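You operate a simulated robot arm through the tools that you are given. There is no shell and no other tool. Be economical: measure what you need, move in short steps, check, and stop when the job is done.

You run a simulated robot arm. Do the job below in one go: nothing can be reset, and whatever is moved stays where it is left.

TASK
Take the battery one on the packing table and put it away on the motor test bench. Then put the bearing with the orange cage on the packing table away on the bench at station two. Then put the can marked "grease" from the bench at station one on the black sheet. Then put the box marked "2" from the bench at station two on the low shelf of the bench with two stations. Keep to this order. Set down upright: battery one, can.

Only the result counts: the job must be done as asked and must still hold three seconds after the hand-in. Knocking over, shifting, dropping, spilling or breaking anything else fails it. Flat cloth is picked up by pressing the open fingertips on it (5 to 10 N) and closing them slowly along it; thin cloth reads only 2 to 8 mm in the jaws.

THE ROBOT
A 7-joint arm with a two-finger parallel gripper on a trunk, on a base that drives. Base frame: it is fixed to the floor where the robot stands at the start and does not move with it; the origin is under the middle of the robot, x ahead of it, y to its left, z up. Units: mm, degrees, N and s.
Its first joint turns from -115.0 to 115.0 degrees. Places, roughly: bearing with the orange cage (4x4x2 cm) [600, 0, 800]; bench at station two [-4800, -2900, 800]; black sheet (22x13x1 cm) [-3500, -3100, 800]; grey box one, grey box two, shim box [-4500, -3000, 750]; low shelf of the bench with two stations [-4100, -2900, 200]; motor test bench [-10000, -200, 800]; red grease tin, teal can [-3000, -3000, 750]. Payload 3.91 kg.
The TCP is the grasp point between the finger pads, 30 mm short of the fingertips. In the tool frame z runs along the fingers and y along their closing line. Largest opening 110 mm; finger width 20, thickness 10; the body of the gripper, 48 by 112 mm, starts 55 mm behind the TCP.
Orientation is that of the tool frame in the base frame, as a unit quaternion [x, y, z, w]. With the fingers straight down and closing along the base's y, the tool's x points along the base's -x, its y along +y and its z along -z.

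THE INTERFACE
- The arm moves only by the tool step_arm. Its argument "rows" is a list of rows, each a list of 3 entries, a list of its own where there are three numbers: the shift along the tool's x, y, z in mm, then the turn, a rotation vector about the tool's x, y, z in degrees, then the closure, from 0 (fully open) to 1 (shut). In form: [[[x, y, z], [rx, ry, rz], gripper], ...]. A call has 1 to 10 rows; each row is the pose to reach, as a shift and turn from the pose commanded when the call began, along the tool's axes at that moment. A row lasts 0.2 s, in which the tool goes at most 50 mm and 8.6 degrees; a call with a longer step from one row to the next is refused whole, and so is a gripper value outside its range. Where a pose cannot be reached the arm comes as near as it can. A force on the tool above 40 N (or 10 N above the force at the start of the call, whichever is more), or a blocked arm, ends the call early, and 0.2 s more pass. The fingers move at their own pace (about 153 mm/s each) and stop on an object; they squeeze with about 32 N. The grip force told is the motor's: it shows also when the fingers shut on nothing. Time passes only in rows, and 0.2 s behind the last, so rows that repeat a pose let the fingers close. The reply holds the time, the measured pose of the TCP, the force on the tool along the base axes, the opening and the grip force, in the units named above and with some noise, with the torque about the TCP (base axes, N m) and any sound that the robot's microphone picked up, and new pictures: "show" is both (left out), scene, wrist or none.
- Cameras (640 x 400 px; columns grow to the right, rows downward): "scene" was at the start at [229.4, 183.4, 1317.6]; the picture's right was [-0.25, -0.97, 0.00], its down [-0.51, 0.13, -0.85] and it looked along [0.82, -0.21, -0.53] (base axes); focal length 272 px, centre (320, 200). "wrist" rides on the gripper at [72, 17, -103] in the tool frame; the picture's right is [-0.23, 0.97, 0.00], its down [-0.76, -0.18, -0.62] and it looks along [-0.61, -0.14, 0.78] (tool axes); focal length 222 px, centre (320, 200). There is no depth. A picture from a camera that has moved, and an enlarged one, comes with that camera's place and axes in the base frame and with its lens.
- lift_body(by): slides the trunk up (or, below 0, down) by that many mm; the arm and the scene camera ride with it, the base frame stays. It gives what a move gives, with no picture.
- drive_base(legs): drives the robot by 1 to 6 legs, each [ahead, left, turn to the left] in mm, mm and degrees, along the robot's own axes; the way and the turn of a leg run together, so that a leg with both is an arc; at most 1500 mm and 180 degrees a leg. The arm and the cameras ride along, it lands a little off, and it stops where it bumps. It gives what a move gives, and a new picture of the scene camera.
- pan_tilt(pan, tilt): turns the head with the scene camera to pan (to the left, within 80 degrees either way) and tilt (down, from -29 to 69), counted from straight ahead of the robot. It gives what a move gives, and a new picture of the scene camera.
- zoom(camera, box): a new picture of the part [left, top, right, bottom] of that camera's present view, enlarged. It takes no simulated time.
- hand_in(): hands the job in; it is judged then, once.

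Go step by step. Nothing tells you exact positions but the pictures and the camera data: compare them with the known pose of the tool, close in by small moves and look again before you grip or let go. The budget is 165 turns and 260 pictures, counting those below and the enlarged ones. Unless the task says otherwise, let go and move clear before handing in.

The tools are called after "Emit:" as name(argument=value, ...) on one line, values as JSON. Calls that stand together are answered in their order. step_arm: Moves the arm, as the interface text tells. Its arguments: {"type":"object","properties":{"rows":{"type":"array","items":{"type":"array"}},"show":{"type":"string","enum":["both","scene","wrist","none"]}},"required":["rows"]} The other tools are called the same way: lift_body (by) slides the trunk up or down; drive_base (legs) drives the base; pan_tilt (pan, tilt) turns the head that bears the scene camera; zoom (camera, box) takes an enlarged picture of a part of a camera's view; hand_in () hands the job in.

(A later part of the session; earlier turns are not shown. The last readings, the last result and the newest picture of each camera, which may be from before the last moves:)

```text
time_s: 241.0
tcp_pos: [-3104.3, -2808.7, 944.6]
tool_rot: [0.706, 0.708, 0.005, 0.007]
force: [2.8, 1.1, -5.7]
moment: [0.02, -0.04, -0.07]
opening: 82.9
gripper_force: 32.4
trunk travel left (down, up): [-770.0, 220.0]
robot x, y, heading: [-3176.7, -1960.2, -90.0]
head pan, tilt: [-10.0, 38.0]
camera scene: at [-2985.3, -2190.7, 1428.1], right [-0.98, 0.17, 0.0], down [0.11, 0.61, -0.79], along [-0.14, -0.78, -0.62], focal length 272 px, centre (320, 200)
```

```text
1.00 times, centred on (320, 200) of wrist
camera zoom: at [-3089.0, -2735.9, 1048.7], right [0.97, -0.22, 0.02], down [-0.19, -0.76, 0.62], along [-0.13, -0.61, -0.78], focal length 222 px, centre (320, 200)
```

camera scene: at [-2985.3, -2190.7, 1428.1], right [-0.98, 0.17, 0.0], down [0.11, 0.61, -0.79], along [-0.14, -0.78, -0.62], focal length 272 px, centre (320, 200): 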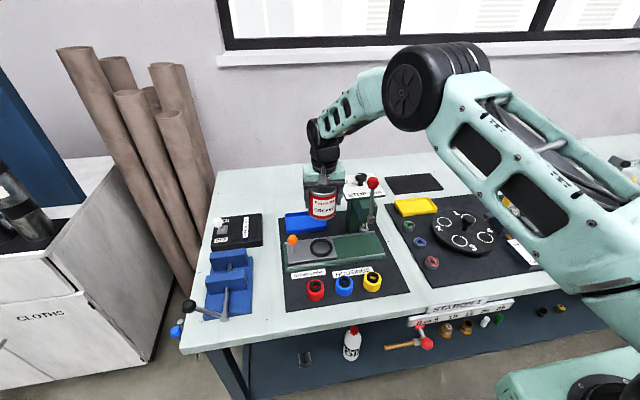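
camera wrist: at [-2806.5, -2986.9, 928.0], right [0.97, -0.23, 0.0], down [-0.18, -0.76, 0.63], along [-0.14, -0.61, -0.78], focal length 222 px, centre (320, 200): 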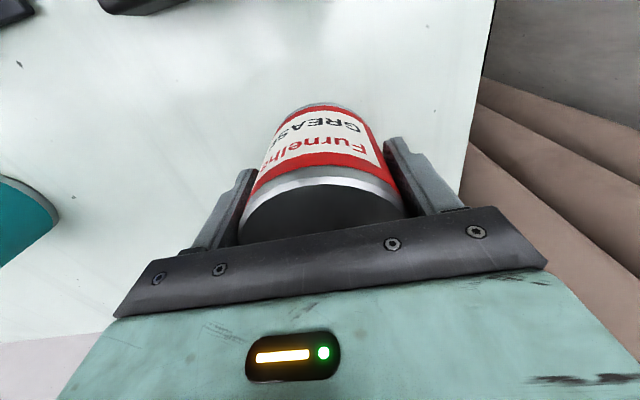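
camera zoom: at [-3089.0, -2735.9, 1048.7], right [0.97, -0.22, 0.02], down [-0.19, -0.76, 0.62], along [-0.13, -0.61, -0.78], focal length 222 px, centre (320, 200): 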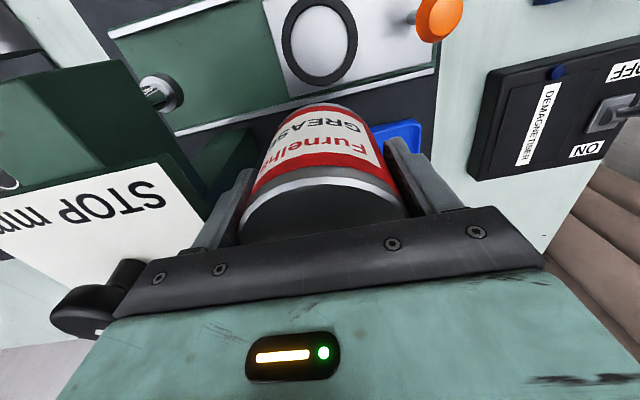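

The left finger is resting against the press's STOP plate; nothing appears displaced. I move away from it sideways, then straight up.

Emit:
step_arm(rows=[[[0, 8, 0], [0, 0, 0], 1], [[0, 20, 0], [0, 0, 0], 1], [[0, 22, -30], [0, 0, 0], 1], [[0, 22, -75], [0, 0, 0], 1], [[0, 22, -120], [0, 0, 0], 1], [[0, 22, -165], [0, 0, 0], 1], [[0, 22, -200], [0, 0, 0], 1], [[0, 22, -200], [0, 0, 0], 1]])

Emit:
zoom(camera="scene", box=[180, 120, 500, 320])

```text
time_s: 242.8
tcp_pos: [-3086.0, -2809.1, 1145.9]
tool_rot: [0.705, 0.709, 0.004, 0.007]
force: [-1.4, 0.3, -5.1]
moment: [0.07, -0.01, -0.02]
opening: 82.7
gripper_force: 31.5
trunk travel left (down, up): [-770.0, 220.0]
robot x, y, heading: [-3173.9, -1965.8, -90.0]
head pan, tilt: [-10.0, 38.0]
camera scene: at [-2985.5, -2190.6, 1428.2], right [-0.98, 0.17, 0.0], down [0.11, 0.61, -0.79], along [-0.14, -0.78, -0.62], focal length 272 px, centre (320, 200)
camera wrist: at [-3070.5, -2735.5, 1249.5], right [0.97, -0.22, 0.02], down [-0.19, -0.76, 0.62], along [-0.13, -0.61, -0.78], focal length 222 px, centre (320, 200)
```

scene: 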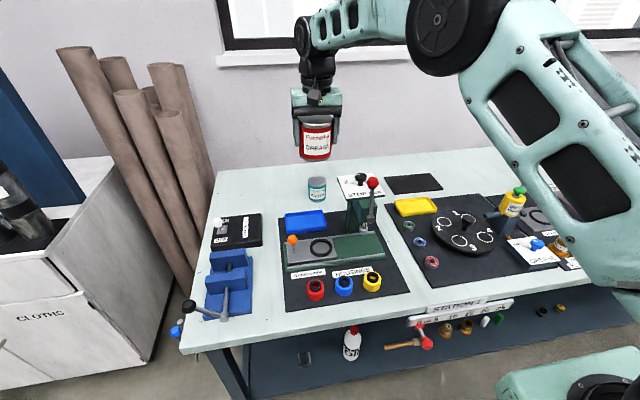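
wrist: 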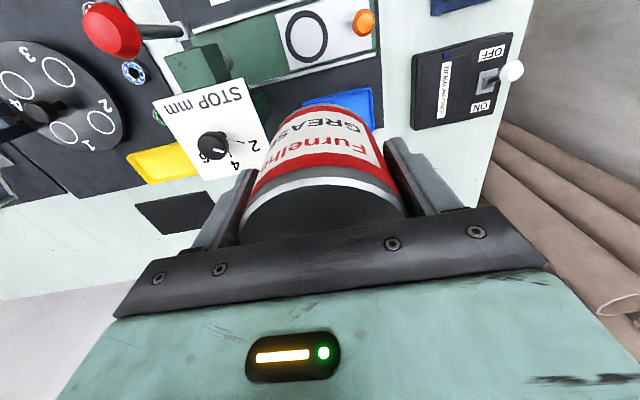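

```text
2.00 times, centred on (340, 220) of scene
camera zoom: at [-2985.5, -2190.6, 1428.2], right [-0.98, 0.17, 0.0], down [0.11, 0.61, -0.79], along [-0.14, -0.78, -0.62], focal length 545 px, centre (280, 160)
```

zoom: 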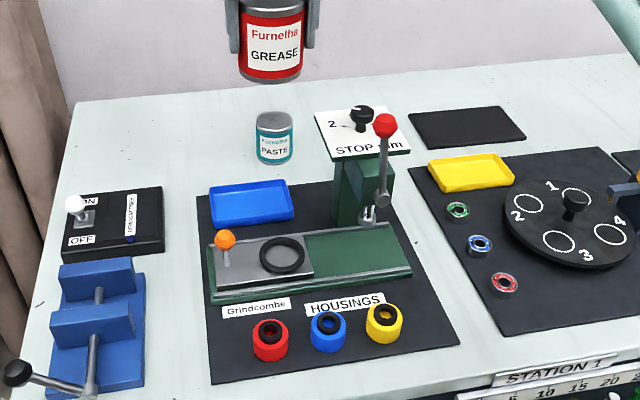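

Nothing moved; the press and can are as before. I level the tool, retract the tin toward me, then continue (checking each step).

Emit:
step_arm(rows=[[[40, -10, 0], [0.3, 0.1, 0.1], 1], [[80, -25, 0], [0.6, 0.2, 0.2], 1], [[120, -40, 0], [0.9, 0.2, 0.3], 1], [[160, -55, 0], [0.9, 0.2, 0.3], 1], [[200, -70, 0], [0.9, 0.2, 0.3], 1], [[240, -85, 0], [0.9, 0.2, 0.3], 1], [[270, -88, 0], [0.9, 0.2, 0.3], 1]], show="scene")

```text
time_s: 244.4
tcp_pos: [-3177.1, -2537.6, 1143.8]
tool_rot: [0.708, 0.706, 0.0, 0.002]
force: [0.5, -1.0, -5.5]
moment: [0.09, 0.05, -0.03]
opening: 82.7
gripper_force: 32.0
trunk travel left (down, up): [-770.0, 220.0]
robot x, y, heading: [-3176.2, -1962.5, -90.0]
head pan, tilt: [-10.0, 38.0]
camera scene: at [-2985.4, -2191.0, 1428.1], right [-0.98, 0.17, 0.0], down [0.11, 0.61, -0.79], along [-0.14, -0.78, -0.62], focal length 272 px, centre (320, 200)
```

scene: 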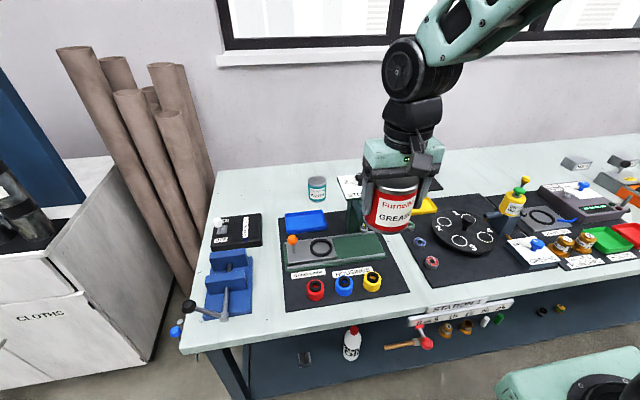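

Emit:
drive_base(legs=[[0, -365, 0], [230, 0, 0]])

Emit:
pan_tilt(pan=-5, tilt=35)

```text
time_s: 248.1
tcp_pos: [-3541.1, -2767.9, 1143.7]
tool_rot: [0.707, 0.707, -0.001, 0.002]
force: [-1.0, -0.2, -4.8]
moment: [0.04, -0.02, 0.03]
opening: 83.0
gripper_force: 32.3
trunk travel left (down, up): [-770.0, 220.0]
robot x, y, heading: [-3540.8, -2193.7, -90.2]
head pan, tilt: [-10.0, 38.0]
camera scene: at [-3350.7, -2420.8, 1428.2], right [-0.98, 0.17, 0.0], down [0.11, 0.61, -0.79], along [-0.14, -0.78, -0.62], focal length 272 px, centre (320, 200)
```

scene: 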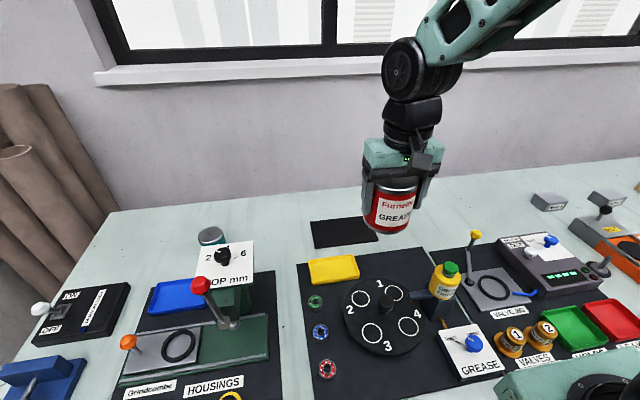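

```text
time_s: 248.7
tcp_pos: [-3541.9, -2768.1, 1143.6]
tool_rot: [0.707, 0.707, 0.0, 0.002]
force: [-0.1, 0.1, -4.3]
moment: [0.05, -0.03, 0.0]
opening: 83.0
gripper_force: 32.0
trunk travel left (down, up): [-770.0, 220.0]
robot x, y, heading: [-3541.1, -2198.6, -90.0]
head pan, tilt: [-5.0, 35.0]
camera scene: at [-3343.4, -2423.6, 1432.7], right [-1.0, 0.09, 0.0], down [0.05, 0.57, -0.82], along [-0.07, -0.82, -0.57], focal length 272 px, centre (320, 200)
```

scene: 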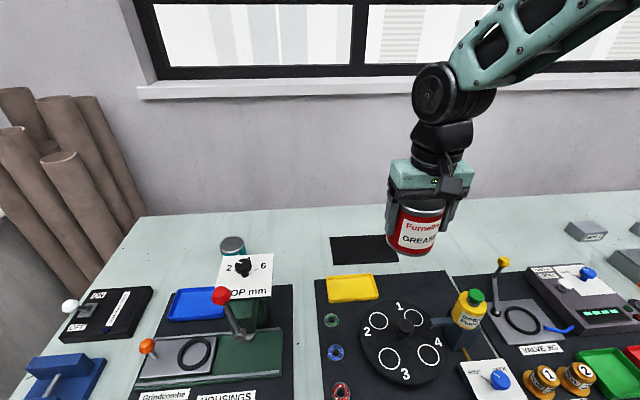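

I lower the trunk back, then extend toward the sheet centre [-3548, -3073].

Emit:
lift_body(by=-120)

Emit:
step_arm(rows=[[[-45, -1, 0], [0, 0, 0], 1], [[-90, -2, 0], [0, 0, 0], 1], [[-135, -3, 5], [0, 0, 0], 1], [[-180, -4, 15], [0, 0, 0], 1], [[-225, -5, 30], [0, 0, 0], 1], [[-265, -6, 55], [0, 0, 0], 1], [[-300, -6, 85], [0, 0, 0], 1], [[-305, -6, 120], [0, 0, 0], 1], [[-305, -6, 130], [0, 0, 0], 1]])

Emit:
zoom(camera="scene", box=[300, 170, 500, 295])

```text
time_s: 250.2
tcp_pos: [-3541.9, -2767.2, 1022.3]
tool_rot: [0.707, 0.707, -0.001, 0.002]
force: [0.0, 1.8, -3.8]
moment: [0.09, 0.01, -0.02]
opening: 82.9
gripper_force: 31.8
trunk travel left (down, up): [-650.0, 340.0]
robot x, y, heading: [-3540.9, -2194.9, -90.0]
head pan, tilt: [-5.0, 35.0]
```

```text
time_s: 252.2
tcp_pos: [-3547.7, -3073.3, 892.3]
tool_rot: [0.708, 0.706, 0.0, 0.001]
force: [0.8, 0.1, -5.1]
moment: [0.08, 0.0, 0.01]
opening: 82.6
gripper_force: 32.2
trunk travel left (down, up): [-650.0, 340.0]
robot x, y, heading: [-3539.6, -2190.7, -89.9]
head pan, tilt: [-5.0, 35.0]
camera scene: at [-3343.4, -2423.6, 1312.8], right [-1.0, 0.09, 0.0], down [0.05, 0.57, -0.82], along [-0.07, -0.82, -0.57], focal length 272 px, centre (320, 200)
camera wrist: at [-3530.5, -3000.7, 997.1], right [0.97, -0.23, 0.0], down [-0.18, -0.76, 0.62], along [-0.14, -0.61, -0.78], focal length 222 px, centre (320, 200)
```

scene: 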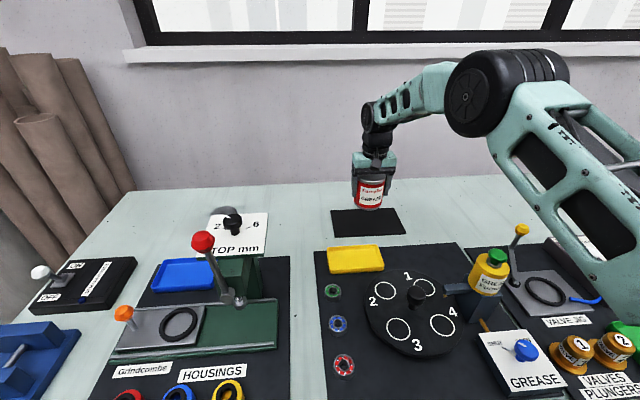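
wrist: 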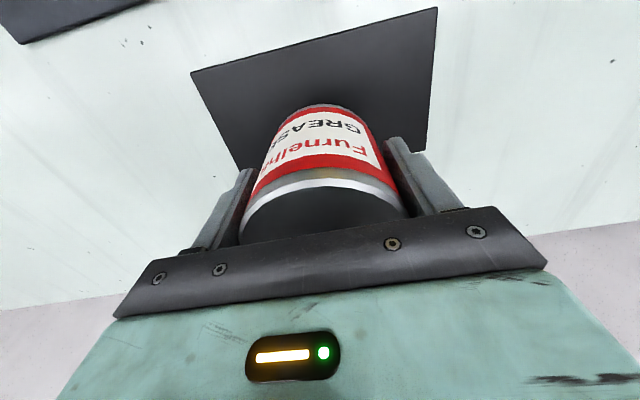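

```text
3.20 times, centred on (400, 232) of scene
camera zoom: at [-3343.4, -2423.6, 1312.8], right [-1.0, 0.09, 0.0], down [0.05, 0.57, -0.82], along [-0.07, -0.82, -0.57], focal length 871 px, centre (64, 96)
```

zoom: 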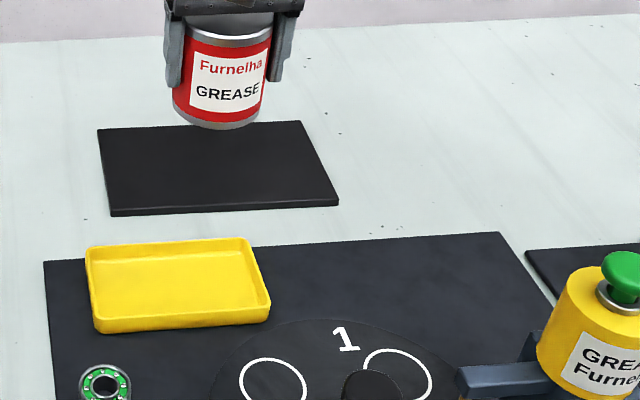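

The sheet centre reads about [-3545, -3068]. I descend toward it gently.

Emit:
step_arm(rows=[[[5, 3, 15], [0, 0, 0], 1], [[5, 3, 30], [0, 0, 0], 1], [[5, 3, 42], [0, 0, 0], 1], [[5, 3, 48], [0, 0, 0], 1], [[5, 3, 51], [0, 0, 0], 1], [[5, 3, 54], [0, 0, 0], 1], [[5, 3, 57], [0, 0, 0], 1], [[5, 3, 59], [0, 0, 0], 1]])

Emit:
zoom(camera="scene", box=[300, 170, 500, 295])

```text
time_s: 254.0
tcp_pos: [-3544.3, -3068.3, 834.3]
tool_rot: [0.708, 0.706, -0.001, 0.002]
force: [-0.7, 0.5, -4.3]
moment: [0.07, -0.03, -0.02]
opening: 82.7
gripper_force: 32.2
trunk travel left (down, up): [-650.0, 340.0]
robot x, y, heading: [-3537.1, -2197.0, -89.8]
head pan, tilt: [-5.0, 35.0]
camera scene: at [-3343.4, -2423.7, 1312.7], right [-1.0, 0.09, 0.0], down [0.05, 0.57, -0.82], along [-0.07, -0.82, -0.57], focal length 272 px, centre (320, 200)
camera wrist: at [-3527.2, -2995.6, 938.1], right [0.97, -0.23, 0.0], down [-0.18, -0.76, 0.62], along [-0.14, -0.61, -0.78], focal length 222 px, centre (320, 200)
```

scene: 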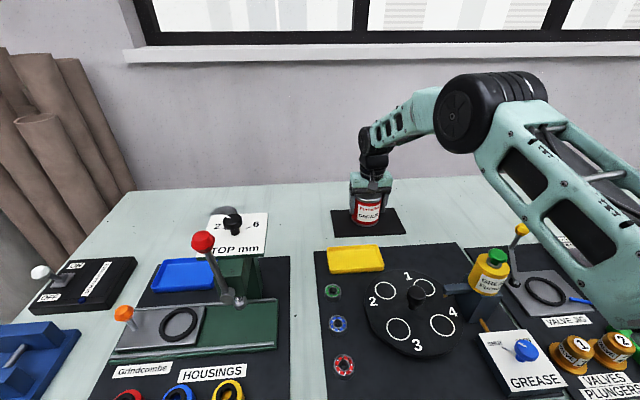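
wrist: 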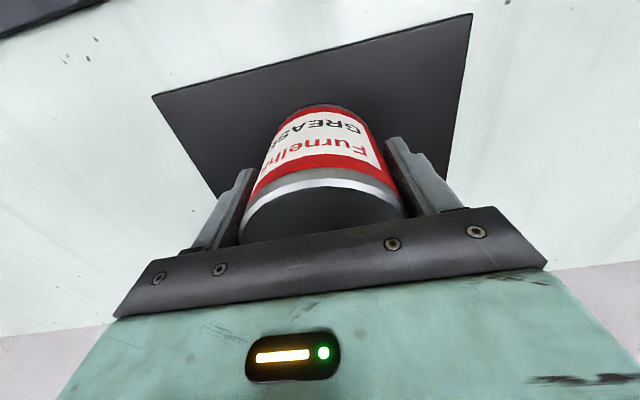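

```text
3.20 times, centred on (400, 232) of scene
camera zoom: at [-3343.4, -2423.7, 1312.7], right [-1.0, 0.09, 0.0], down [0.05, 0.57, -0.82], along [-0.07, -0.82, -0.57], focal length 871 px, centre (64, 96)
```

zoom: 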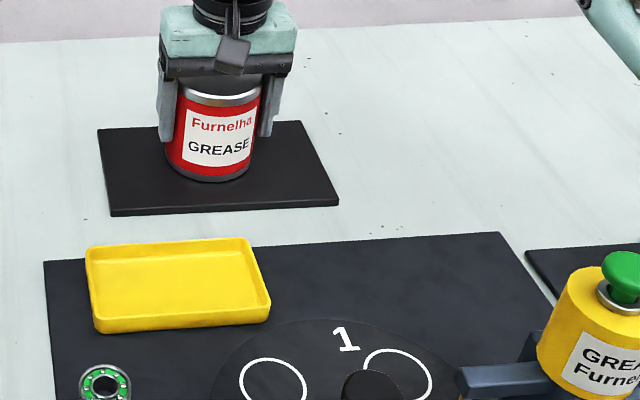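

Near contact and centred. I lower in 2 mm steps until it touches.

Emit:
step_arm(rows=[[[0, 0, 2], [0, 0, 0], 1], [[0, 0, 4], [0, 0, 0], 1], [[0, 0, 6], [0, 0, 0], 1], [[0, 0, 8], [0, 0, 0], 1]], show="none")

```text
time_s: 255.0
tcp_pos: [-3544.2, -3068.8, 829.3]
tool_rot: [0.708, 0.706, -0.001, 0.003]
force: [-0.2, 4.2, 23.9]
moment: [-0.25, 0.25, -0.08]
opening: 82.4
gripper_force: 32.2
trunk travel left (down, up): [-650.0, 340.0]
robot x, y, heading: [-3537.3, -2194.7, -89.8]
head pan, tilt: [-5.0, 35.0]
```

Emit:
step_arm(rows=[[[0, 0, -2], [0, 0, 0], 1], [[0, 0, -2], [0, 0, 0], 0.2], [[0, 0, -2], [0, 0, 0], 0.08], [[0, 0, -2], [0, 0, 0], 0.05], [[0, 0, -30], [0, 0, 0], 0.05], [[0, 0, -65], [0, 0, 0], 0.05], [[0, 0, -105], [0, 0, 0], 0.05], [[0, 0, -150], [0, 0, 0], 0.05]])

Emit:
zoom(camera="scene", box=[300, 170, 500, 295])

```text
time_s: 256.8
tcp_pos: [-3545.6, -3068.5, 977.2]
tool_rot: [0.708, 0.706, 0.0, 0.001]
force: [1.1, 1.2, -0.5]
moment: [0.03, 0.03, -0.02]
opening: 104.4
gripper_force: 0.0
trunk travel left (down, up): [-650.0, 340.0]
robot x, y, heading: [-3537.7, -2194.2, -90.1]
head pan, tilt: [-5.0, 35.0]
camera scene: at [-3343.4, -2423.8, 1312.7], right [-1.0, 0.09, 0.0], down [0.05, 0.57, -0.82], along [-0.07, -0.82, -0.57], focal length 272 px, centre (320, 200)
camera wrist: at [-3528.1, -2994.9, 1080.8], right [0.97, -0.23, 0.0], down [-0.18, -0.76, 0.62], along [-0.14, -0.61, -0.78], focal length 222 px, centre (320, 200)
```

scene: 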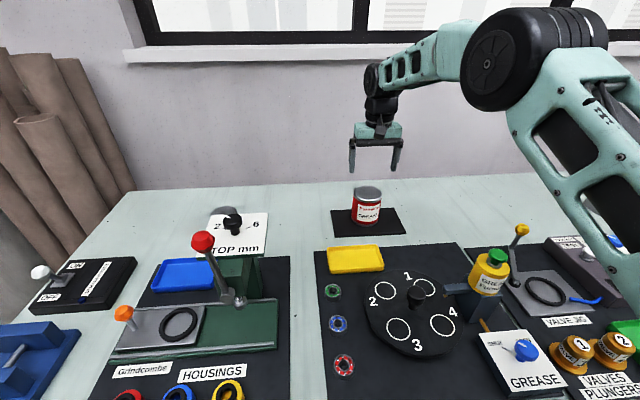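
wrist: 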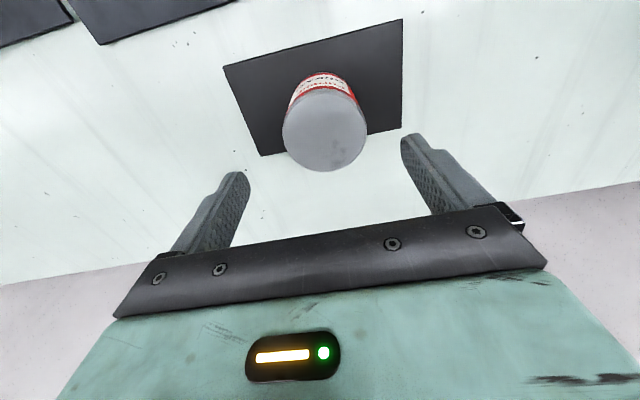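

```text
3.20 times, centred on (400, 232) of scene
camera zoom: at [-3343.4, -2423.8, 1312.7], right [-1.0, 0.09, 0.0], down [0.05, 0.57, -0.82], along [-0.07, -0.82, -0.57], focal length 871 px, centre (64, 96)
```

zoom: 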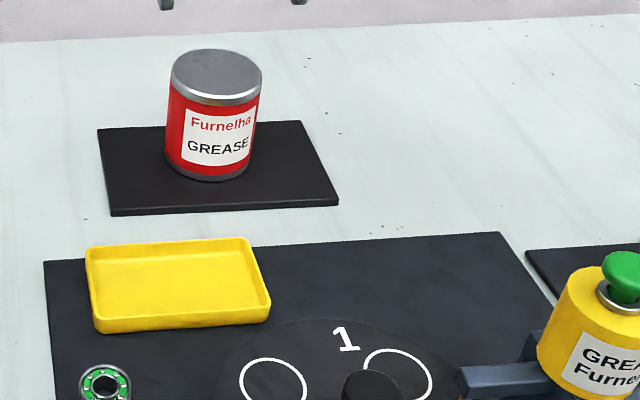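

The grease tin stands upright on the black sheet. I retract and go to station two for BOX 2.

Emit:
step_arm(rows=[[[0, 0, -40], [0, 0, 0], 0.05], [[30, 0, -75], [0, 0, 0], 0], [[70, 0, -105], [0, 0, 0], 0], [[115, 0, -125], [0, 0, 0], 0], [[160, 0, -140], [0, 0, 0], 0], [[205, 0, -150], [0, 0, 0], 0], [[250, 0, -150], [0, 0, 0], 0], [[295, 0, -150], [0, 0, 0], 0], [[335, 0, -150], [0, 0, 0], 0]], show="none")

```text
time_s: 258.8
tcp_pos: [-3545.3, -2732.7, 1126.2]
tool_rot: [0.707, 0.707, -0.001, 0.001]
force: [0.4, 0.3, -0.9]
moment: [0.05, 0.0, -0.01]
opening: 109.9
gripper_force: 0.1
trunk travel left (down, up): [-650.0, 340.0]
robot x, y, heading: [-3541.6, -2193.7, -90.2]
head pan, tilt: [-5.0, 35.0]
```

Emit:
drive_base(legs=[[-250, 0, 0], [0, -1050, 0], [240, 0, 0]])

Emit:
pan_tilt(pan=0, tilt=35)

Emit:
zoom(camera="scene", box=[280, 140, 520, 290])

```text
time_s: 267.1
tcp_pos: [-4592.7, -2723.1, 1126.7]
tool_rot: [0.705, 0.709, -0.001, 0.002]
force: [0.2, 0.5, -0.1]
moment: [-0.02, 0.04, 0.01]
opening: 110.0
gripper_force: 0.1
trunk travel left (down, up): [-650.0, 340.0]
robot x, y, heading: [-4591.2, -2182.9, -90.1]
head pan, tilt: [-5.0, 35.0]
camera scene: at [-4393.9, -2412.3, 1312.8], right [-1.0, 0.08, 0.0], down [0.05, 0.57, -0.82], along [-0.07, -0.82, -0.57], focal length 272 px, centre (320, 200)
```

scene: 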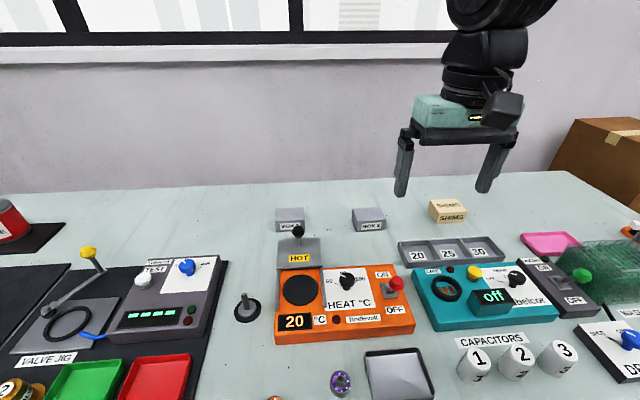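

```text
time_s: 267.7
tcp_pos: [-4593.7, -2723.3, 1128.0]
tool_rot: [0.706, 0.708, 0.0, 0.001]
force: [0.5, -1.1, 0.5]
moment: [0.01, 0.02, 0.01]
opening: 110.1
gripper_force: 0.0
trunk travel left (down, up): [-650.0, 340.0]
robot x, y, heading: [-4595.2, -2187.7, -89.9]
head pan, tilt: [0.0, 35.0]
camera scene: at [-4386.2, -2412.6, 1312.8], right [-1.0, 0.0, 0.0], down [0.0, 0.57, -0.82], along [0.0, -0.82, -0.57], focal length 272 px, centre (320, 200)
```

scene: 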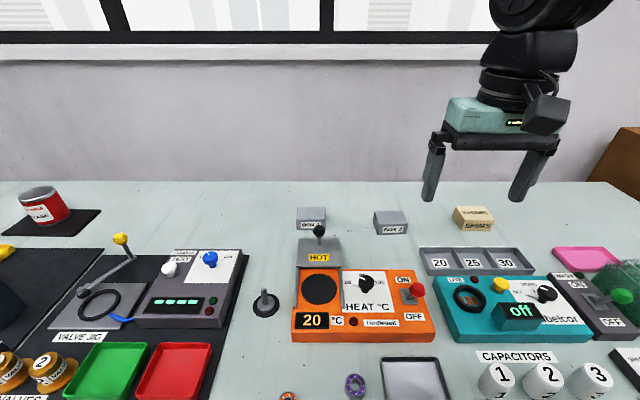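

```text
2.67 times, centred on (400, 215) of scene
camera zoom: at [-4386.2, -2412.6, 1312.8], right [-1.0, 0.0, 0.0], down [0.0, 0.57, -0.82], along [0.0, -0.82, -0.57], focal length 726 px, centre (107, 160)
```

zoom: 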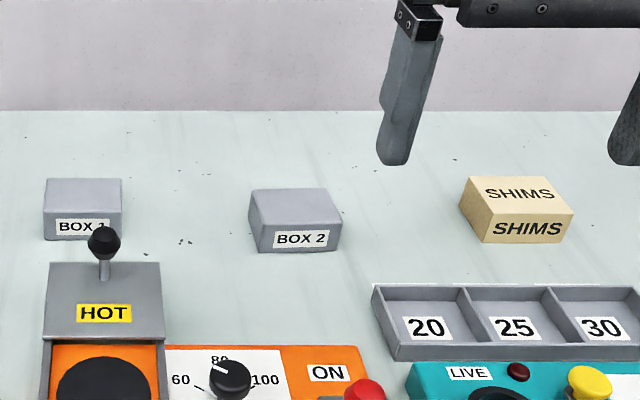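

BOX 2 is at about [-4603, -3062], ~88×63×41 mm. I move above it.

Emit:
step_arm(rows=[[[-45, -1, 0], [0, 0, 0], 0], [[-90, -2, 5], [0, 0, 0], 0], [[-135, -4, 20], [0, 0, 0], 0], [[-178, -5, 42], [0, 0, 0], 0], [[-220, -6, 66], [0, 0, 0], 0], [[-260, -7, 95], [0, 0, 0], 0], [[-298, -8, 126], [0, 0, 0], 0], [[-328, -9, 164], [0, 0, 0], 0], [[-339, -9, 210], [0, 0, 0], 0], [[-339, -9, 248], [0, 0, 0], 0]])

Emit:
zoom(camera="scene", box=[300, 140, 500, 265])

Emit:
zoom(camera="wrist", box=[220, 60, 460, 210])

```text
time_s: 269.9
tcp_pos: [-4600.6, -3062.5, 878.9]
tool_rot: [0.706, 0.708, -0.001, 0.002]
force: [0.0, 1.2, 0.8]
moment: [0.0, -0.01, 0.01]
opening: 110.3
gripper_force: 0.1
trunk travel left (down, up): [-650.0, 340.0]
robot x, y, heading: [-4594.3, -2183.1, -90.0]
head pan, tilt: [0.0, 35.0]
camera scene: at [-4386.2, -2412.3, 1312.9], right [-1.0, 0.0, 0.0], down [0.0, 0.57, -0.82], along [0.0, -0.82, -0.57], focal length 272 px, centre (320, 200)
camera wrist: at [-4583.2, -2989.7, 983.0], right [0.97, -0.22, 0.0], down [-0.18, -0.76, 0.63], along [-0.14, -0.61, -0.78], focal length 222 px, centre (320, 200)
```

scene: 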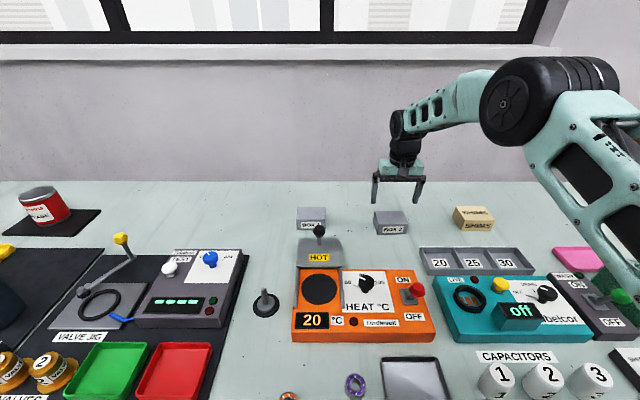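
wrist: 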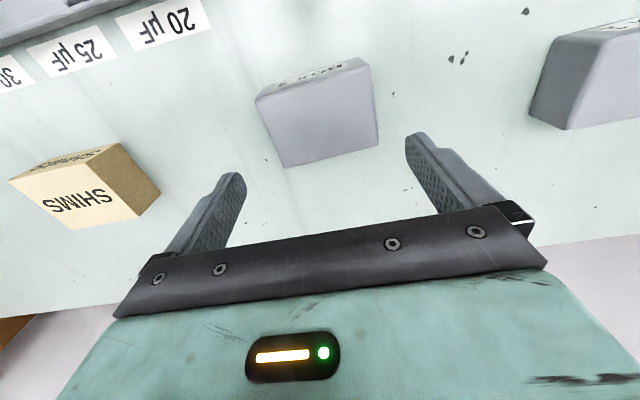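

```text
3.20 times, centred on (400, 202) of scene
camera zoom: at [-4386.2, -2412.3, 1312.9], right [-1.0, 0.0, 0.0], down [0.0, 0.57, -0.82], along [0.0, -0.82, -0.57], focal length 871 px, centre (64, 192)
```

zoom: 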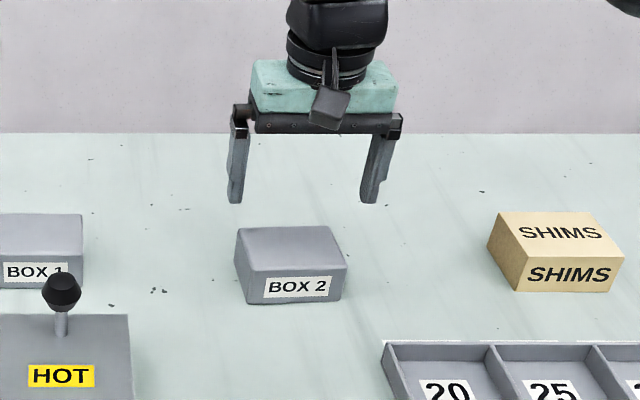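

```text
2.67 times, centred on (340, 135) of wrist
camera zoom: at [-4583.2, -2989.7, 983.0], right [0.97, -0.22, 0.0], down [-0.18, -0.76, 0.63], along [-0.14, -0.61, -0.78], focal length 592 px, centre (267, 373)
```

zoom: 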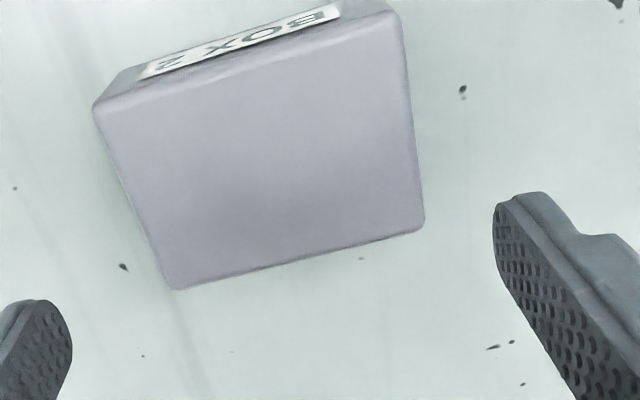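

BOX 2 centre: [-4598, -3057], 89×66 mm. I align and descend around it, then close.

Emit:
step_arm(rows=[[[5, 2.5, 10], [0, 0, 0], 0], [[5, 2.5, 35], [0, 0, 0], 0], [[5, 2.5, 55], [0, 0, 0], 0], [[5, 2.5, 72], [0, 0, 0], 0], [[5, 2.5, 82], [0, 0, 0], 0], [[5, 2.5, 82], [0, 0, 0], 0]])

Emit:
zoom(camera="scene", box=[300, 140, 500, 265])

```text
time_s: 271.3
tcp_pos: [-4597.4, -3056.7, 797.2]
tool_rot: [0.706, 0.708, 0.0, 0.001]
force: [0.8, 0.7, -0.7]
moment: [0.02, 0.03, 0.02]
opening: 110.0
gripper_force: 0.0
trunk travel left (down, up): [-650.0, 340.0]
robot x, y, heading: [-4592.8, -2181.7, -89.6]
head pan, tilt: [0.0, 35.0]
camera scene: at [-4386.2, -2412.6, 1312.8], right [-1.0, 0.0, 0.0], down [0.0, 0.57, -0.82], along [0.0, -0.82, -0.57], focal length 272 px, centre (320, 200)
camera wrist: at [-4580.7, -2984.6, 900.6], right [0.97, -0.22, 0.0], down [-0.18, -0.76, 0.62], along [-0.14, -0.61, -0.78], focal length 222 px, centre (320, 200)
```

scene: 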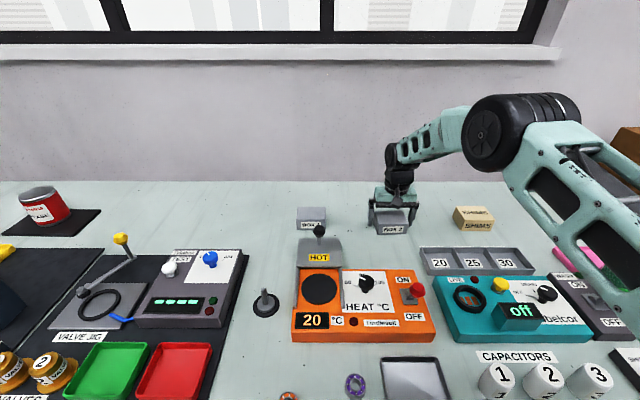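
wrist: 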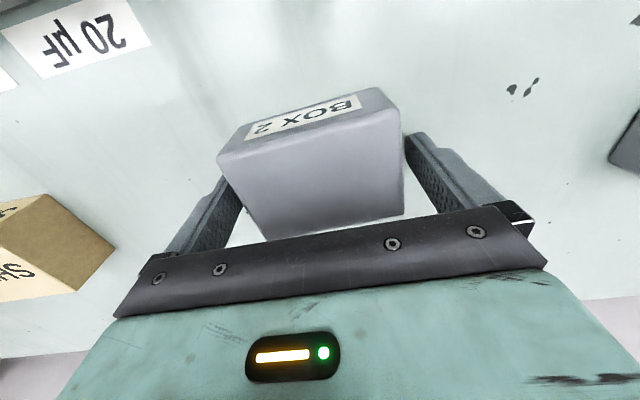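

```text
3.20 times, centred on (400, 202) of scene
camera zoom: at [-4386.2, -2412.6, 1312.8], right [-1.0, 0.0, 0.0], down [0.0, 0.57, -0.82], along [0.0, -0.82, -0.57], focal length 871 px, centre (64, 192)
```

zoom: 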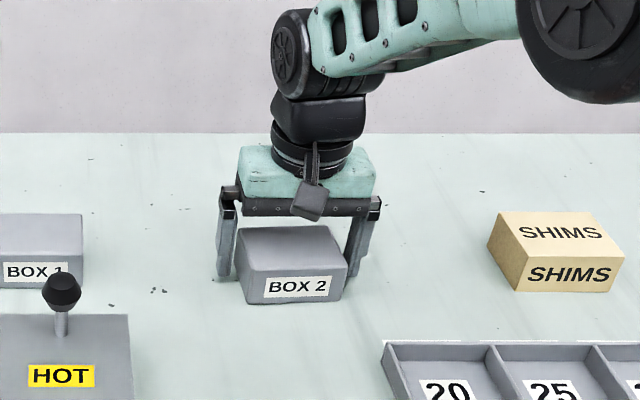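

Emit:
step_arm(rows=[[[0, -2, 0], [0, 0, 0], 0.05], [[0, -2, 0], [0, 0, 0], 0.15], [[0, -2, 0], [0, 0, 0], 0.25], [[0, -2, 0], [0, 0, 0], 1], [[0, -2, 0], [0, 0, 0], 1], [[0, -2, -15], [0, 0, 0], 1], [[0, -2, -50], [0, 0, 0], 1], [[0, -2, -90], [0, 0, 0], 1]])

Emit:
zoom(camera="scene", box=[300, 140, 500, 265])

```text
time_s: 273.1
tcp_pos: [-4600.1, -3057.6, 886.5]
tool_rot: [0.706, 0.708, 0.0, 0.001]
force: [1.0, -0.3, -2.2]
moment: [-0.03, 0.03, -0.01]
opening: 90.1
gripper_force: 32.2
trunk travel left (down, up): [-650.0, 340.0]
robot x, y, heading: [-4593.5, -2184.2, -89.9]
head pan, tilt: [0.0, 35.0]
camera scene: at [-4386.2, -2413.0, 1312.6], right [-1.0, 0.0, 0.0], down [0.0, 0.57, -0.82], along [0.0, -0.82, -0.57], focal length 272 px, centre (320, 200)
camera wrist: at [-4582.9, -2984.4, 990.4], right [0.97, -0.22, 0.0], down [-0.18, -0.76, 0.62], along [-0.14, -0.61, -0.78], focal length 222 px, centre (320, 200)
```

scene: 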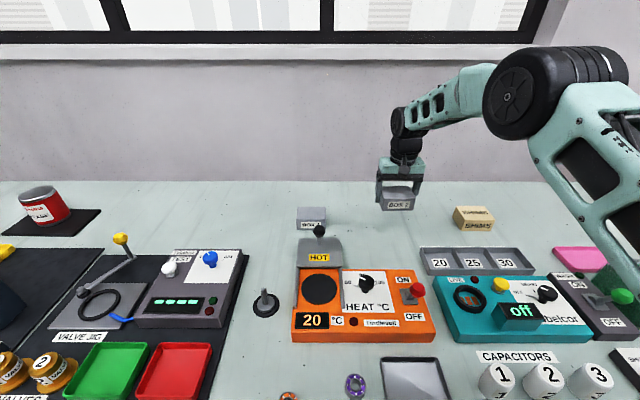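
wrist: 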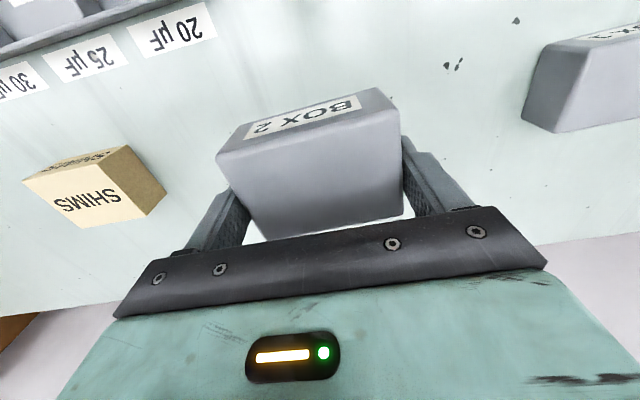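

```text
3.20 times, centred on (400, 202) of scene
camera zoom: at [-4386.2, -2413.0, 1312.6], right [-1.0, 0.0, 0.0], down [0.0, 0.57, -0.82], along [0.0, -0.82, -0.57], focal length 871 px, centre (64, 192)
```

zoom: 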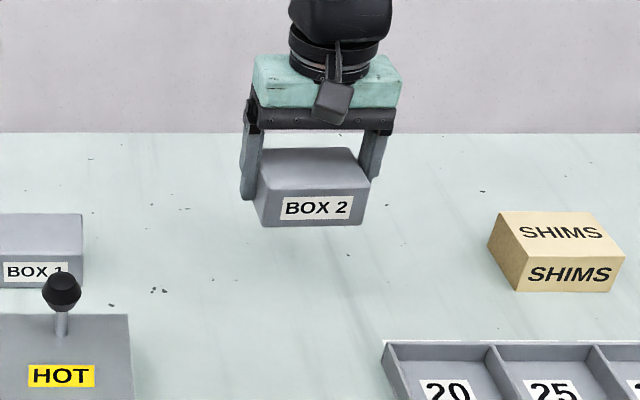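

BOX 2 is held (bottom ≈ TCP−40). I retract and back away from the bench, then look at the low shelf.

Emit:
step_arm(rows=[[[0, 0, -45], [0, 0, 0], 1], [[0, 0, -90], [0, 0, 0], 1], [[20, 0, -132], [0, 0, 0], 1], [[50, 0, -168], [0, 0, 0], 1], [[88, 0, -195], [0, 0, 0], 1], [[130, 1, -215], [0, 0, 0], 1], [[175, 2, -230], [0, 0, 0], 1], [[222, 3, -240], [0, 0, 0], 1], [[270, 4, -240], [0, 0, 0], 1], [[318, 5, -240], [0, 0, 0], 1]], show="none")

```text
time_s: 275.3
tcp_pos: [-4597.5, -2738.3, 1125.9]
tool_rot: [0.706, 0.708, 0.0, 0.001]
force: [-0.9, 0.2, -1.7]
moment: [0.01, 0.01, -0.01]
opening: 90.0
gripper_force: 32.2
trunk travel left (down, up): [-650.0, 340.0]
robot x, y, heading: [-4595.0, -2184.1, -89.8]
head pan, tilt: [0.0, 35.0]
```

Emit:
drive_base(legs=[[-900, 0, 0], [0, 350, 0]])

Emit:
lift_body(by=-450)

Emit:
pan_tilt(pan=0, tilt=25)

Emit:
zoom(camera="scene", box=[100, 100, 420, 300])

```text
time_s: 282.0
tcp_pos: [-4246.2, -1823.2, 1127.9]
tool_rot: [0.704, 0.71, 0.001, 0.001]
force: [-0.3, -0.3, -0.8]
moment: [0.01, -0.01, -0.02]
opening: 90.0
gripper_force: 31.9
trunk travel left (down, up): [-650.0, 340.0]
robot x, y, heading: [-4243.9, -1269.1, -89.4]
head pan, tilt: [0.0, 35.0]
camera scene: at [-4035.6, -1495.4, 1312.8], right [-1.0, -0.01, 0.0], down [-0.01, 0.57, -0.82], along [0.01, -0.82, -0.57], focal length 272 px, centre (320, 200)
```

scene: 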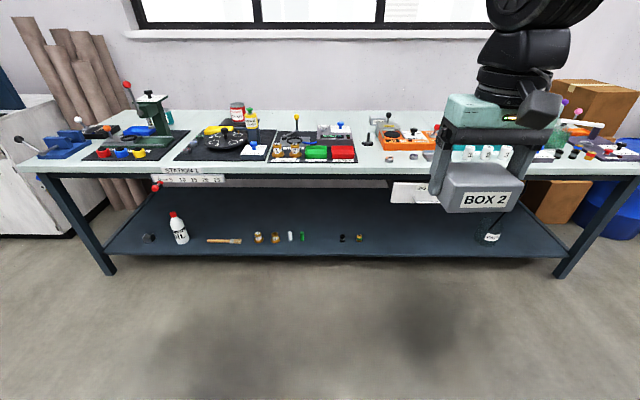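

```text
refused: -450 is not a number from -400 to 400
```

```text
time_s: 282.7
tcp_pos: [-4244.8, -1821.6, 1126.2]
tool_rot: [0.704, 0.71, 0.0, 0.001]
force: [0.5, 0.4, -1.2]
moment: [-0.04, 0.02, -0.01]
opening: 89.9
gripper_force: 32.4
trunk travel left (down, up): [-650.0, 340.0]
robot x, y, heading: [-4243.6, -1267.7, -89.2]
head pan, tilt: [0.0, 25.0]
camera scene: at [-4035.6, -1499.4, 1328.5], right [-1.0, -0.01, 0.0], down [0.0, 0.42, -0.91], along [0.01, -0.91, -0.42], focal length 272 px, centre (320, 200)
```

scene: 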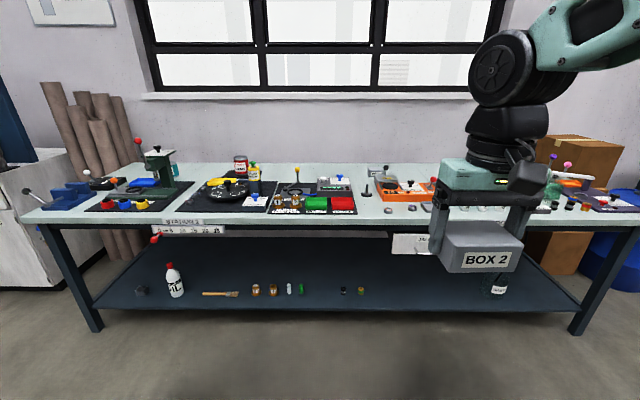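

```text
2.00 times, centred on (260, 200) of scene
camera zoom: at [-4035.6, -1499.4, 1328.5], right [-1.0, -0.01, 0.0], down [0.0, 0.42, -0.91], along [0.01, -0.91, -0.42], focal length 545 px, centre (440, 200)
```

zoom: 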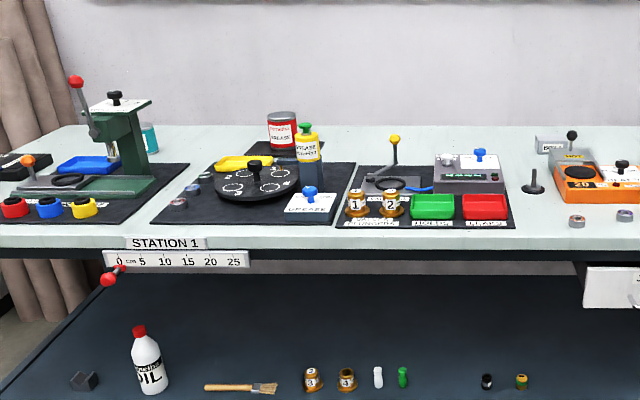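

The shelf (z≈200) is free between the small bits at x≈-4255 and the waste jar at x≈-5017; the drawer overhangs x −4360…−4674. I'll place the box at about [-4800, -2680], entering low. I move over and lower the trunk.

Emit:
drive_base(legs=[[0, -560, -0.7]])

Emit:
lift_body(by=-350)

Emit:
lift_body(by=-295)

Emit:
pan_tilt(pan=0, tilt=15)

```text
time_s: 285.9
tcp_pos: [-4809.2, -1823.5, 1127.3]
tool_rot: [0.707, 0.707, 0.0, 0.001]
force: [-0.1, -0.3, -2.3]
moment: [0.01, 0.01, 0.04]
opening: 90.0
gripper_force: 32.5
trunk travel left (down, up): [-650.0, 340.0]
robot x, y, heading: [-4803.8, -1268.7, -90.2]
head pan, tilt: [0.0, 25.0]
camera scene: at [-4596.5, -1504.0, 1328.5], right [-1.0, 0.0, 0.0], down [0.0, 0.42, -0.91], along [0.0, -0.91, -0.42], focal length 272 px, centre (320, 200)
```

scene: 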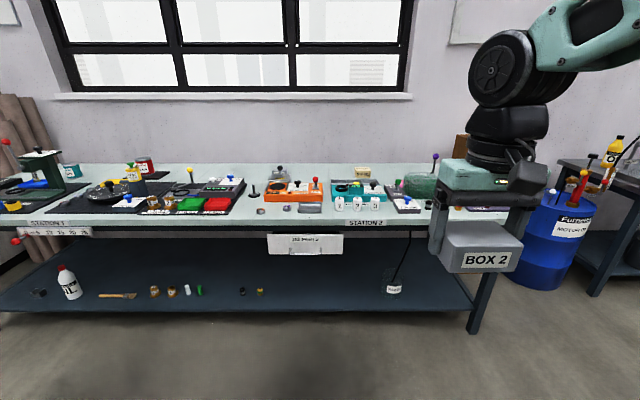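

```text
time_s: 289.4
tcp_pos: [-4810.7, -1823.4, 776.4]
tool_rot: [0.708, 0.706, 0.0, 0.001]
force: [-0.6, 0.7, -1.3]
moment: [-0.01, -0.01, -0.02]
opening: 89.7
gripper_force: 31.5
trunk travel left (down, up): [-300.0, 690.0]
robot x, y, heading: [-4803.4, -1272.7, -90.3]
head pan, tilt: [0.0, 25.0]
```

```text
time_s: 292.3
tcp_pos: [-4809.5, -1823.5, 480.9]
tool_rot: [0.707, 0.707, 0.0, 0.001]
force: [0.3, -0.2, -0.8]
moment: [-0.02, -0.01, 0.03]
opening: 89.8
gripper_force: 32.1
trunk travel left (down, up): [-5.0, 985.0]
robot x, y, heading: [-4802.8, -1270.3, -90.3]
head pan, tilt: [0.0, 25.0]
```

```text
time_s: 293.0
tcp_pos: [-4810.4, -1824.9, 481.8]
tool_rot: [0.708, 0.706, 0.0, 0.002]
force: [-0.1, -0.3, -1.3]
moment: [-0.01, -0.02, 0.03]
opening: 89.8
gripper_force: 31.7
trunk travel left (down, up): [-5.0, 985.0]
robot x, y, heading: [-4798.7, -1270.7, -90.0]
head pan, tilt: [0.0, 15.0]
camera scene: at [-4596.4, -1505.2, 699.7], right [-1.0, 0.0, 0.0], down [0.0, 0.26, -0.97], along [0.0, -0.97, -0.26], focal length 272 px, centre (320, 200)
```

scene: 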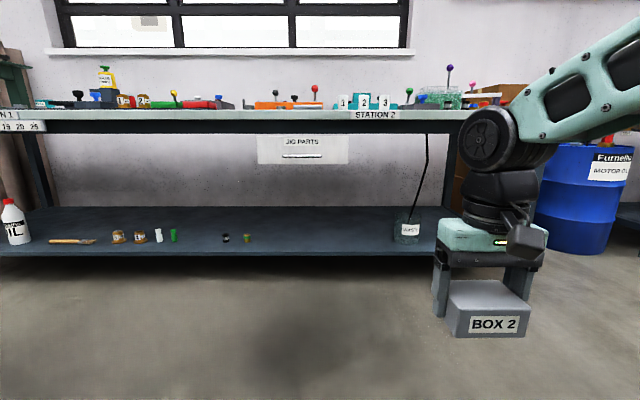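

All good: apron bottom ≈676, shelf top ≈188, jar edge at x≈-4936. I extend the arm low, outside the bench, to a flat configuration first.

Emit:
step_arm(rows=[[[-20, 2, 40], [0, 0, 0], 1], [[-45, 4, 80], [0, 0, 0], 1], [[-75, 6, 115], [0, 0, 0], 1], [[-110, 8, 145], [0, 0, 0], 1], [[-148, 10, 170], [0, 0, 0], 1], [[-190, 12, 185], [0, 0, 0], 1], [[-235, 12, 190], [0, 0, 0], 1], [[-275, 12, 190], [0, 0, 0], 1], [[-306, 12, 190], [0, 0, 0], 1], [[-306, 12, 190], [0, 0, 0], 1]])

```text
time_s: 295.2
tcp_pos: [-4798.2, -2130.0, 292.8]
tool_rot: [0.708, 0.707, 0.0, 0.001]
force: [1.0, 0.2, -1.2]
moment: [0.01, 0.04, -0.01]
opening: 89.7
gripper_force: 31.9
trunk travel left (down, up): [-5.0, 985.0]
robot x, y, heading: [-4802.1, -1272.4, -90.1]
head pan, tilt: [0.0, 15.0]
camera scene: at [-4596.4, -1505.3, 699.8], right [-1.0, 0.0, 0.0], down [0.0, 0.26, -0.97], along [0.0, -0.97, -0.26], focal length 272 px, centre (320, 200)
camera wrist: at [-4781.0, -2058.0, 397.0], right [0.97, -0.23, 0.0], down [-0.18, -0.76, 0.62], along [-0.14, -0.61, -0.78], focal length 222 px, centre (320, 200)
```

scene: 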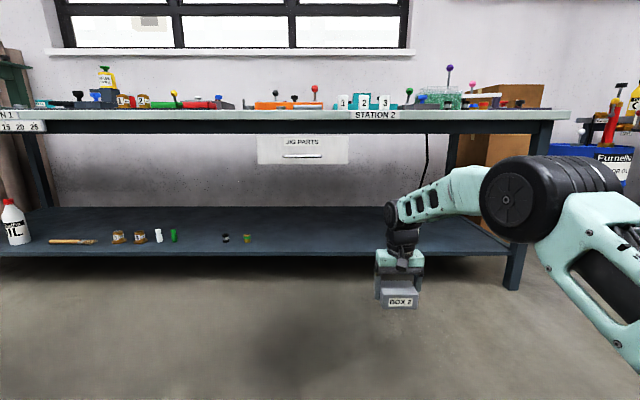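
wrist: 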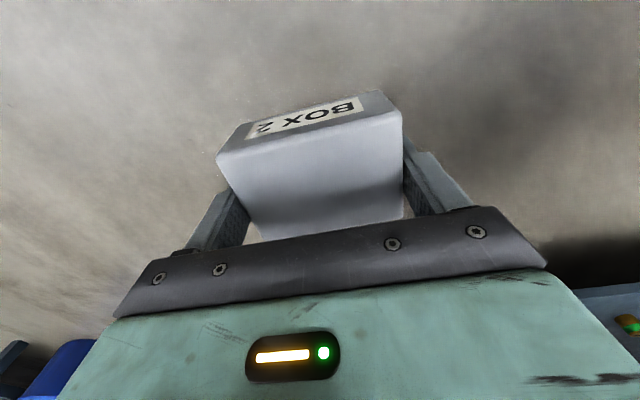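

The arm is flat with the elbow outside the bench. I drive forward in two steps.

Emit:
drive_base(legs=[[350, 0, 0.1]])

```text
time_s: 297.5
tcp_pos: [-4798.0, -2478.8, 292.7]
tool_rot: [0.707, 0.707, 0.001, 0.001]
force: [1.2, 0.9, -2.2]
moment: [-0.05, 0.01, 0.02]
opening: 89.7
gripper_force: 31.9
trunk travel left (down, up): [-5.0, 985.0]
robot x, y, heading: [-4804.3, -1615.8, -90.0]
head pan, tilt: [0.0, 15.0]
camera scene: at [-4596.2, -1851.8, 699.8], right [-1.0, 0.0, 0.0], down [0.0, 0.26, -0.97], along [0.0, -0.97, -0.26], focal length 272 px, centre (320, 200)
```

scene: 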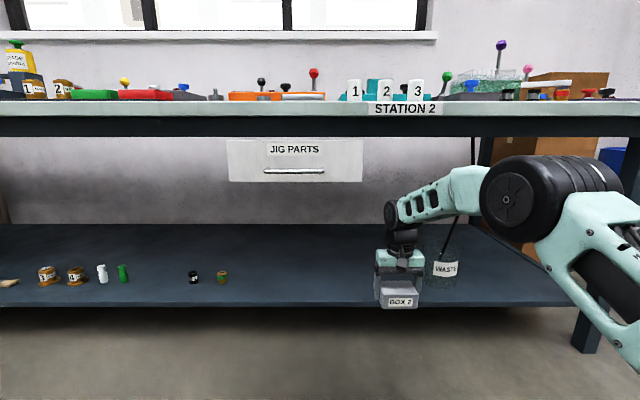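

Emit:
drive_base(legs=[[200, 0, 0]])

Emit:
zoom(camera="scene", box=[300, 140, 540, 290])

Emit:
step_arm(rows=[[[0, 0, 10], [0, 0, 0], 1], [[0, 0, 25], [0, 0, 0], 1], [[0, 0, 40], [0, 0, 0], 1]])

```text
time_s: 299.1
tcp_pos: [-4796.5, -2677.2, 293.6]
tool_rot: [0.708, 0.707, 0.0, 0.001]
force: [-0.2, -0.5, -1.0]
moment: [0.0, 0.0, -0.02]
opening: 89.8
gripper_force: 31.4
trunk travel left (down, up): [-5.0, 985.0]
robot x, y, heading: [-4799.6, -1817.6, -90.1]
head pan, tilt: [0.0, 15.0]
camera scene: at [-4596.1, -2051.5, 699.8], right [-1.0, 0.0, 0.0], down [0.0, 0.26, -0.97], along [0.0, -0.97, -0.26], focal length 272 px, centre (320, 200)
```

scene: 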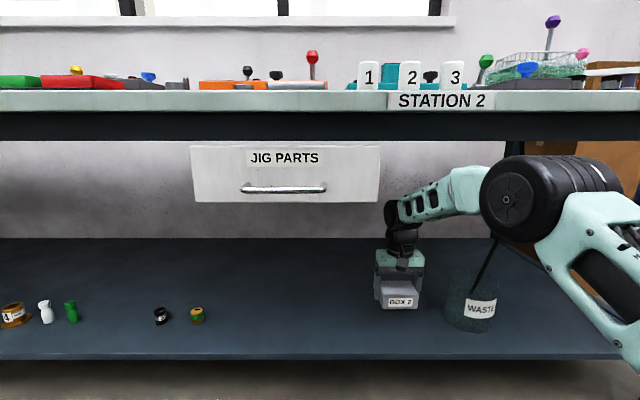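

```text
2.67 times, centred on (420, 215) of scene
camera zoom: at [-4596.1, -2051.5, 699.8], right [-1.0, 0.0, 0.0], down [0.0, 0.26, -0.97], along [0.0, -0.97, -0.26], focal length 726 px, centre (53, 160)
```

zoom: 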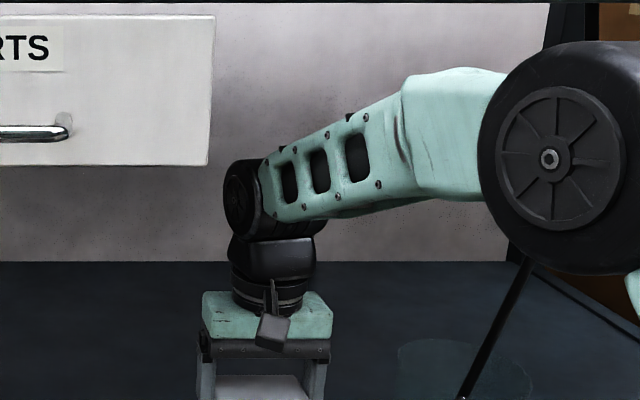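

```text
time_s: 299.9
tcp_pos: [-4796.8, -2676.3, 252.1]
tool_rot: [0.707, 0.708, 0.0, 0.001]
force: [0.9, 0.4, -0.9]
moment: [-0.02, 0.03, -0.01]
opening: 89.9
gripper_force: 32.1
trunk travel left (down, up): [-5.0, 985.0]
robot x, y, heading: [-4805.0, -1813.1, -90.1]
head pan, tilt: [0.0, 15.0]
camera scene: at [-4596.1, -2051.5, 699.8], right [-1.0, 0.0, 0.0], down [0.0, 0.26, -0.97], along [0.0, -0.97, -0.26], focal length 272 px, centre (320, 200)
camera wrist: at [-4779.3, -2604.5, 356.4], right [0.97, -0.23, 0.0], down [-0.18, -0.76, 0.62], along [-0.14, -0.61, -0.78], focal length 222 px, centre (320, 200)
```

scene: 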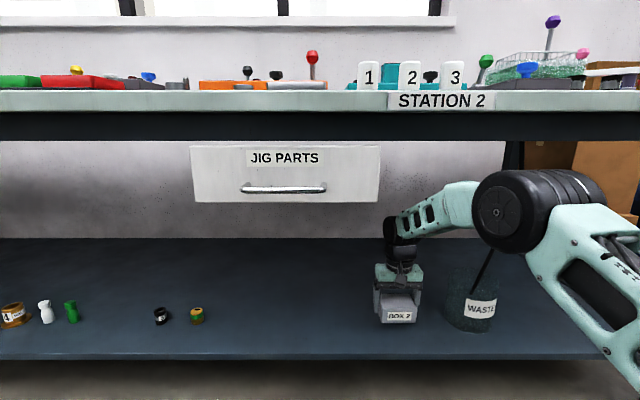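
wrist: 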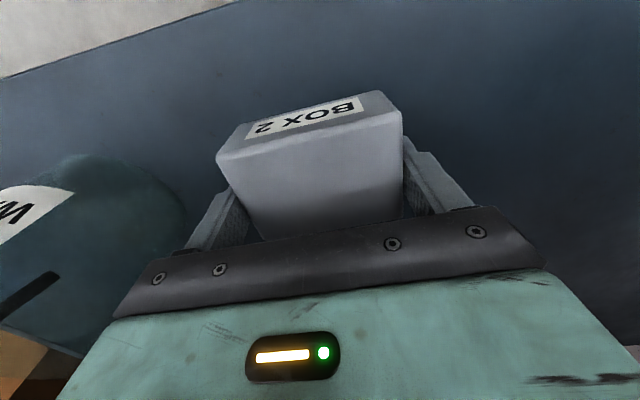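

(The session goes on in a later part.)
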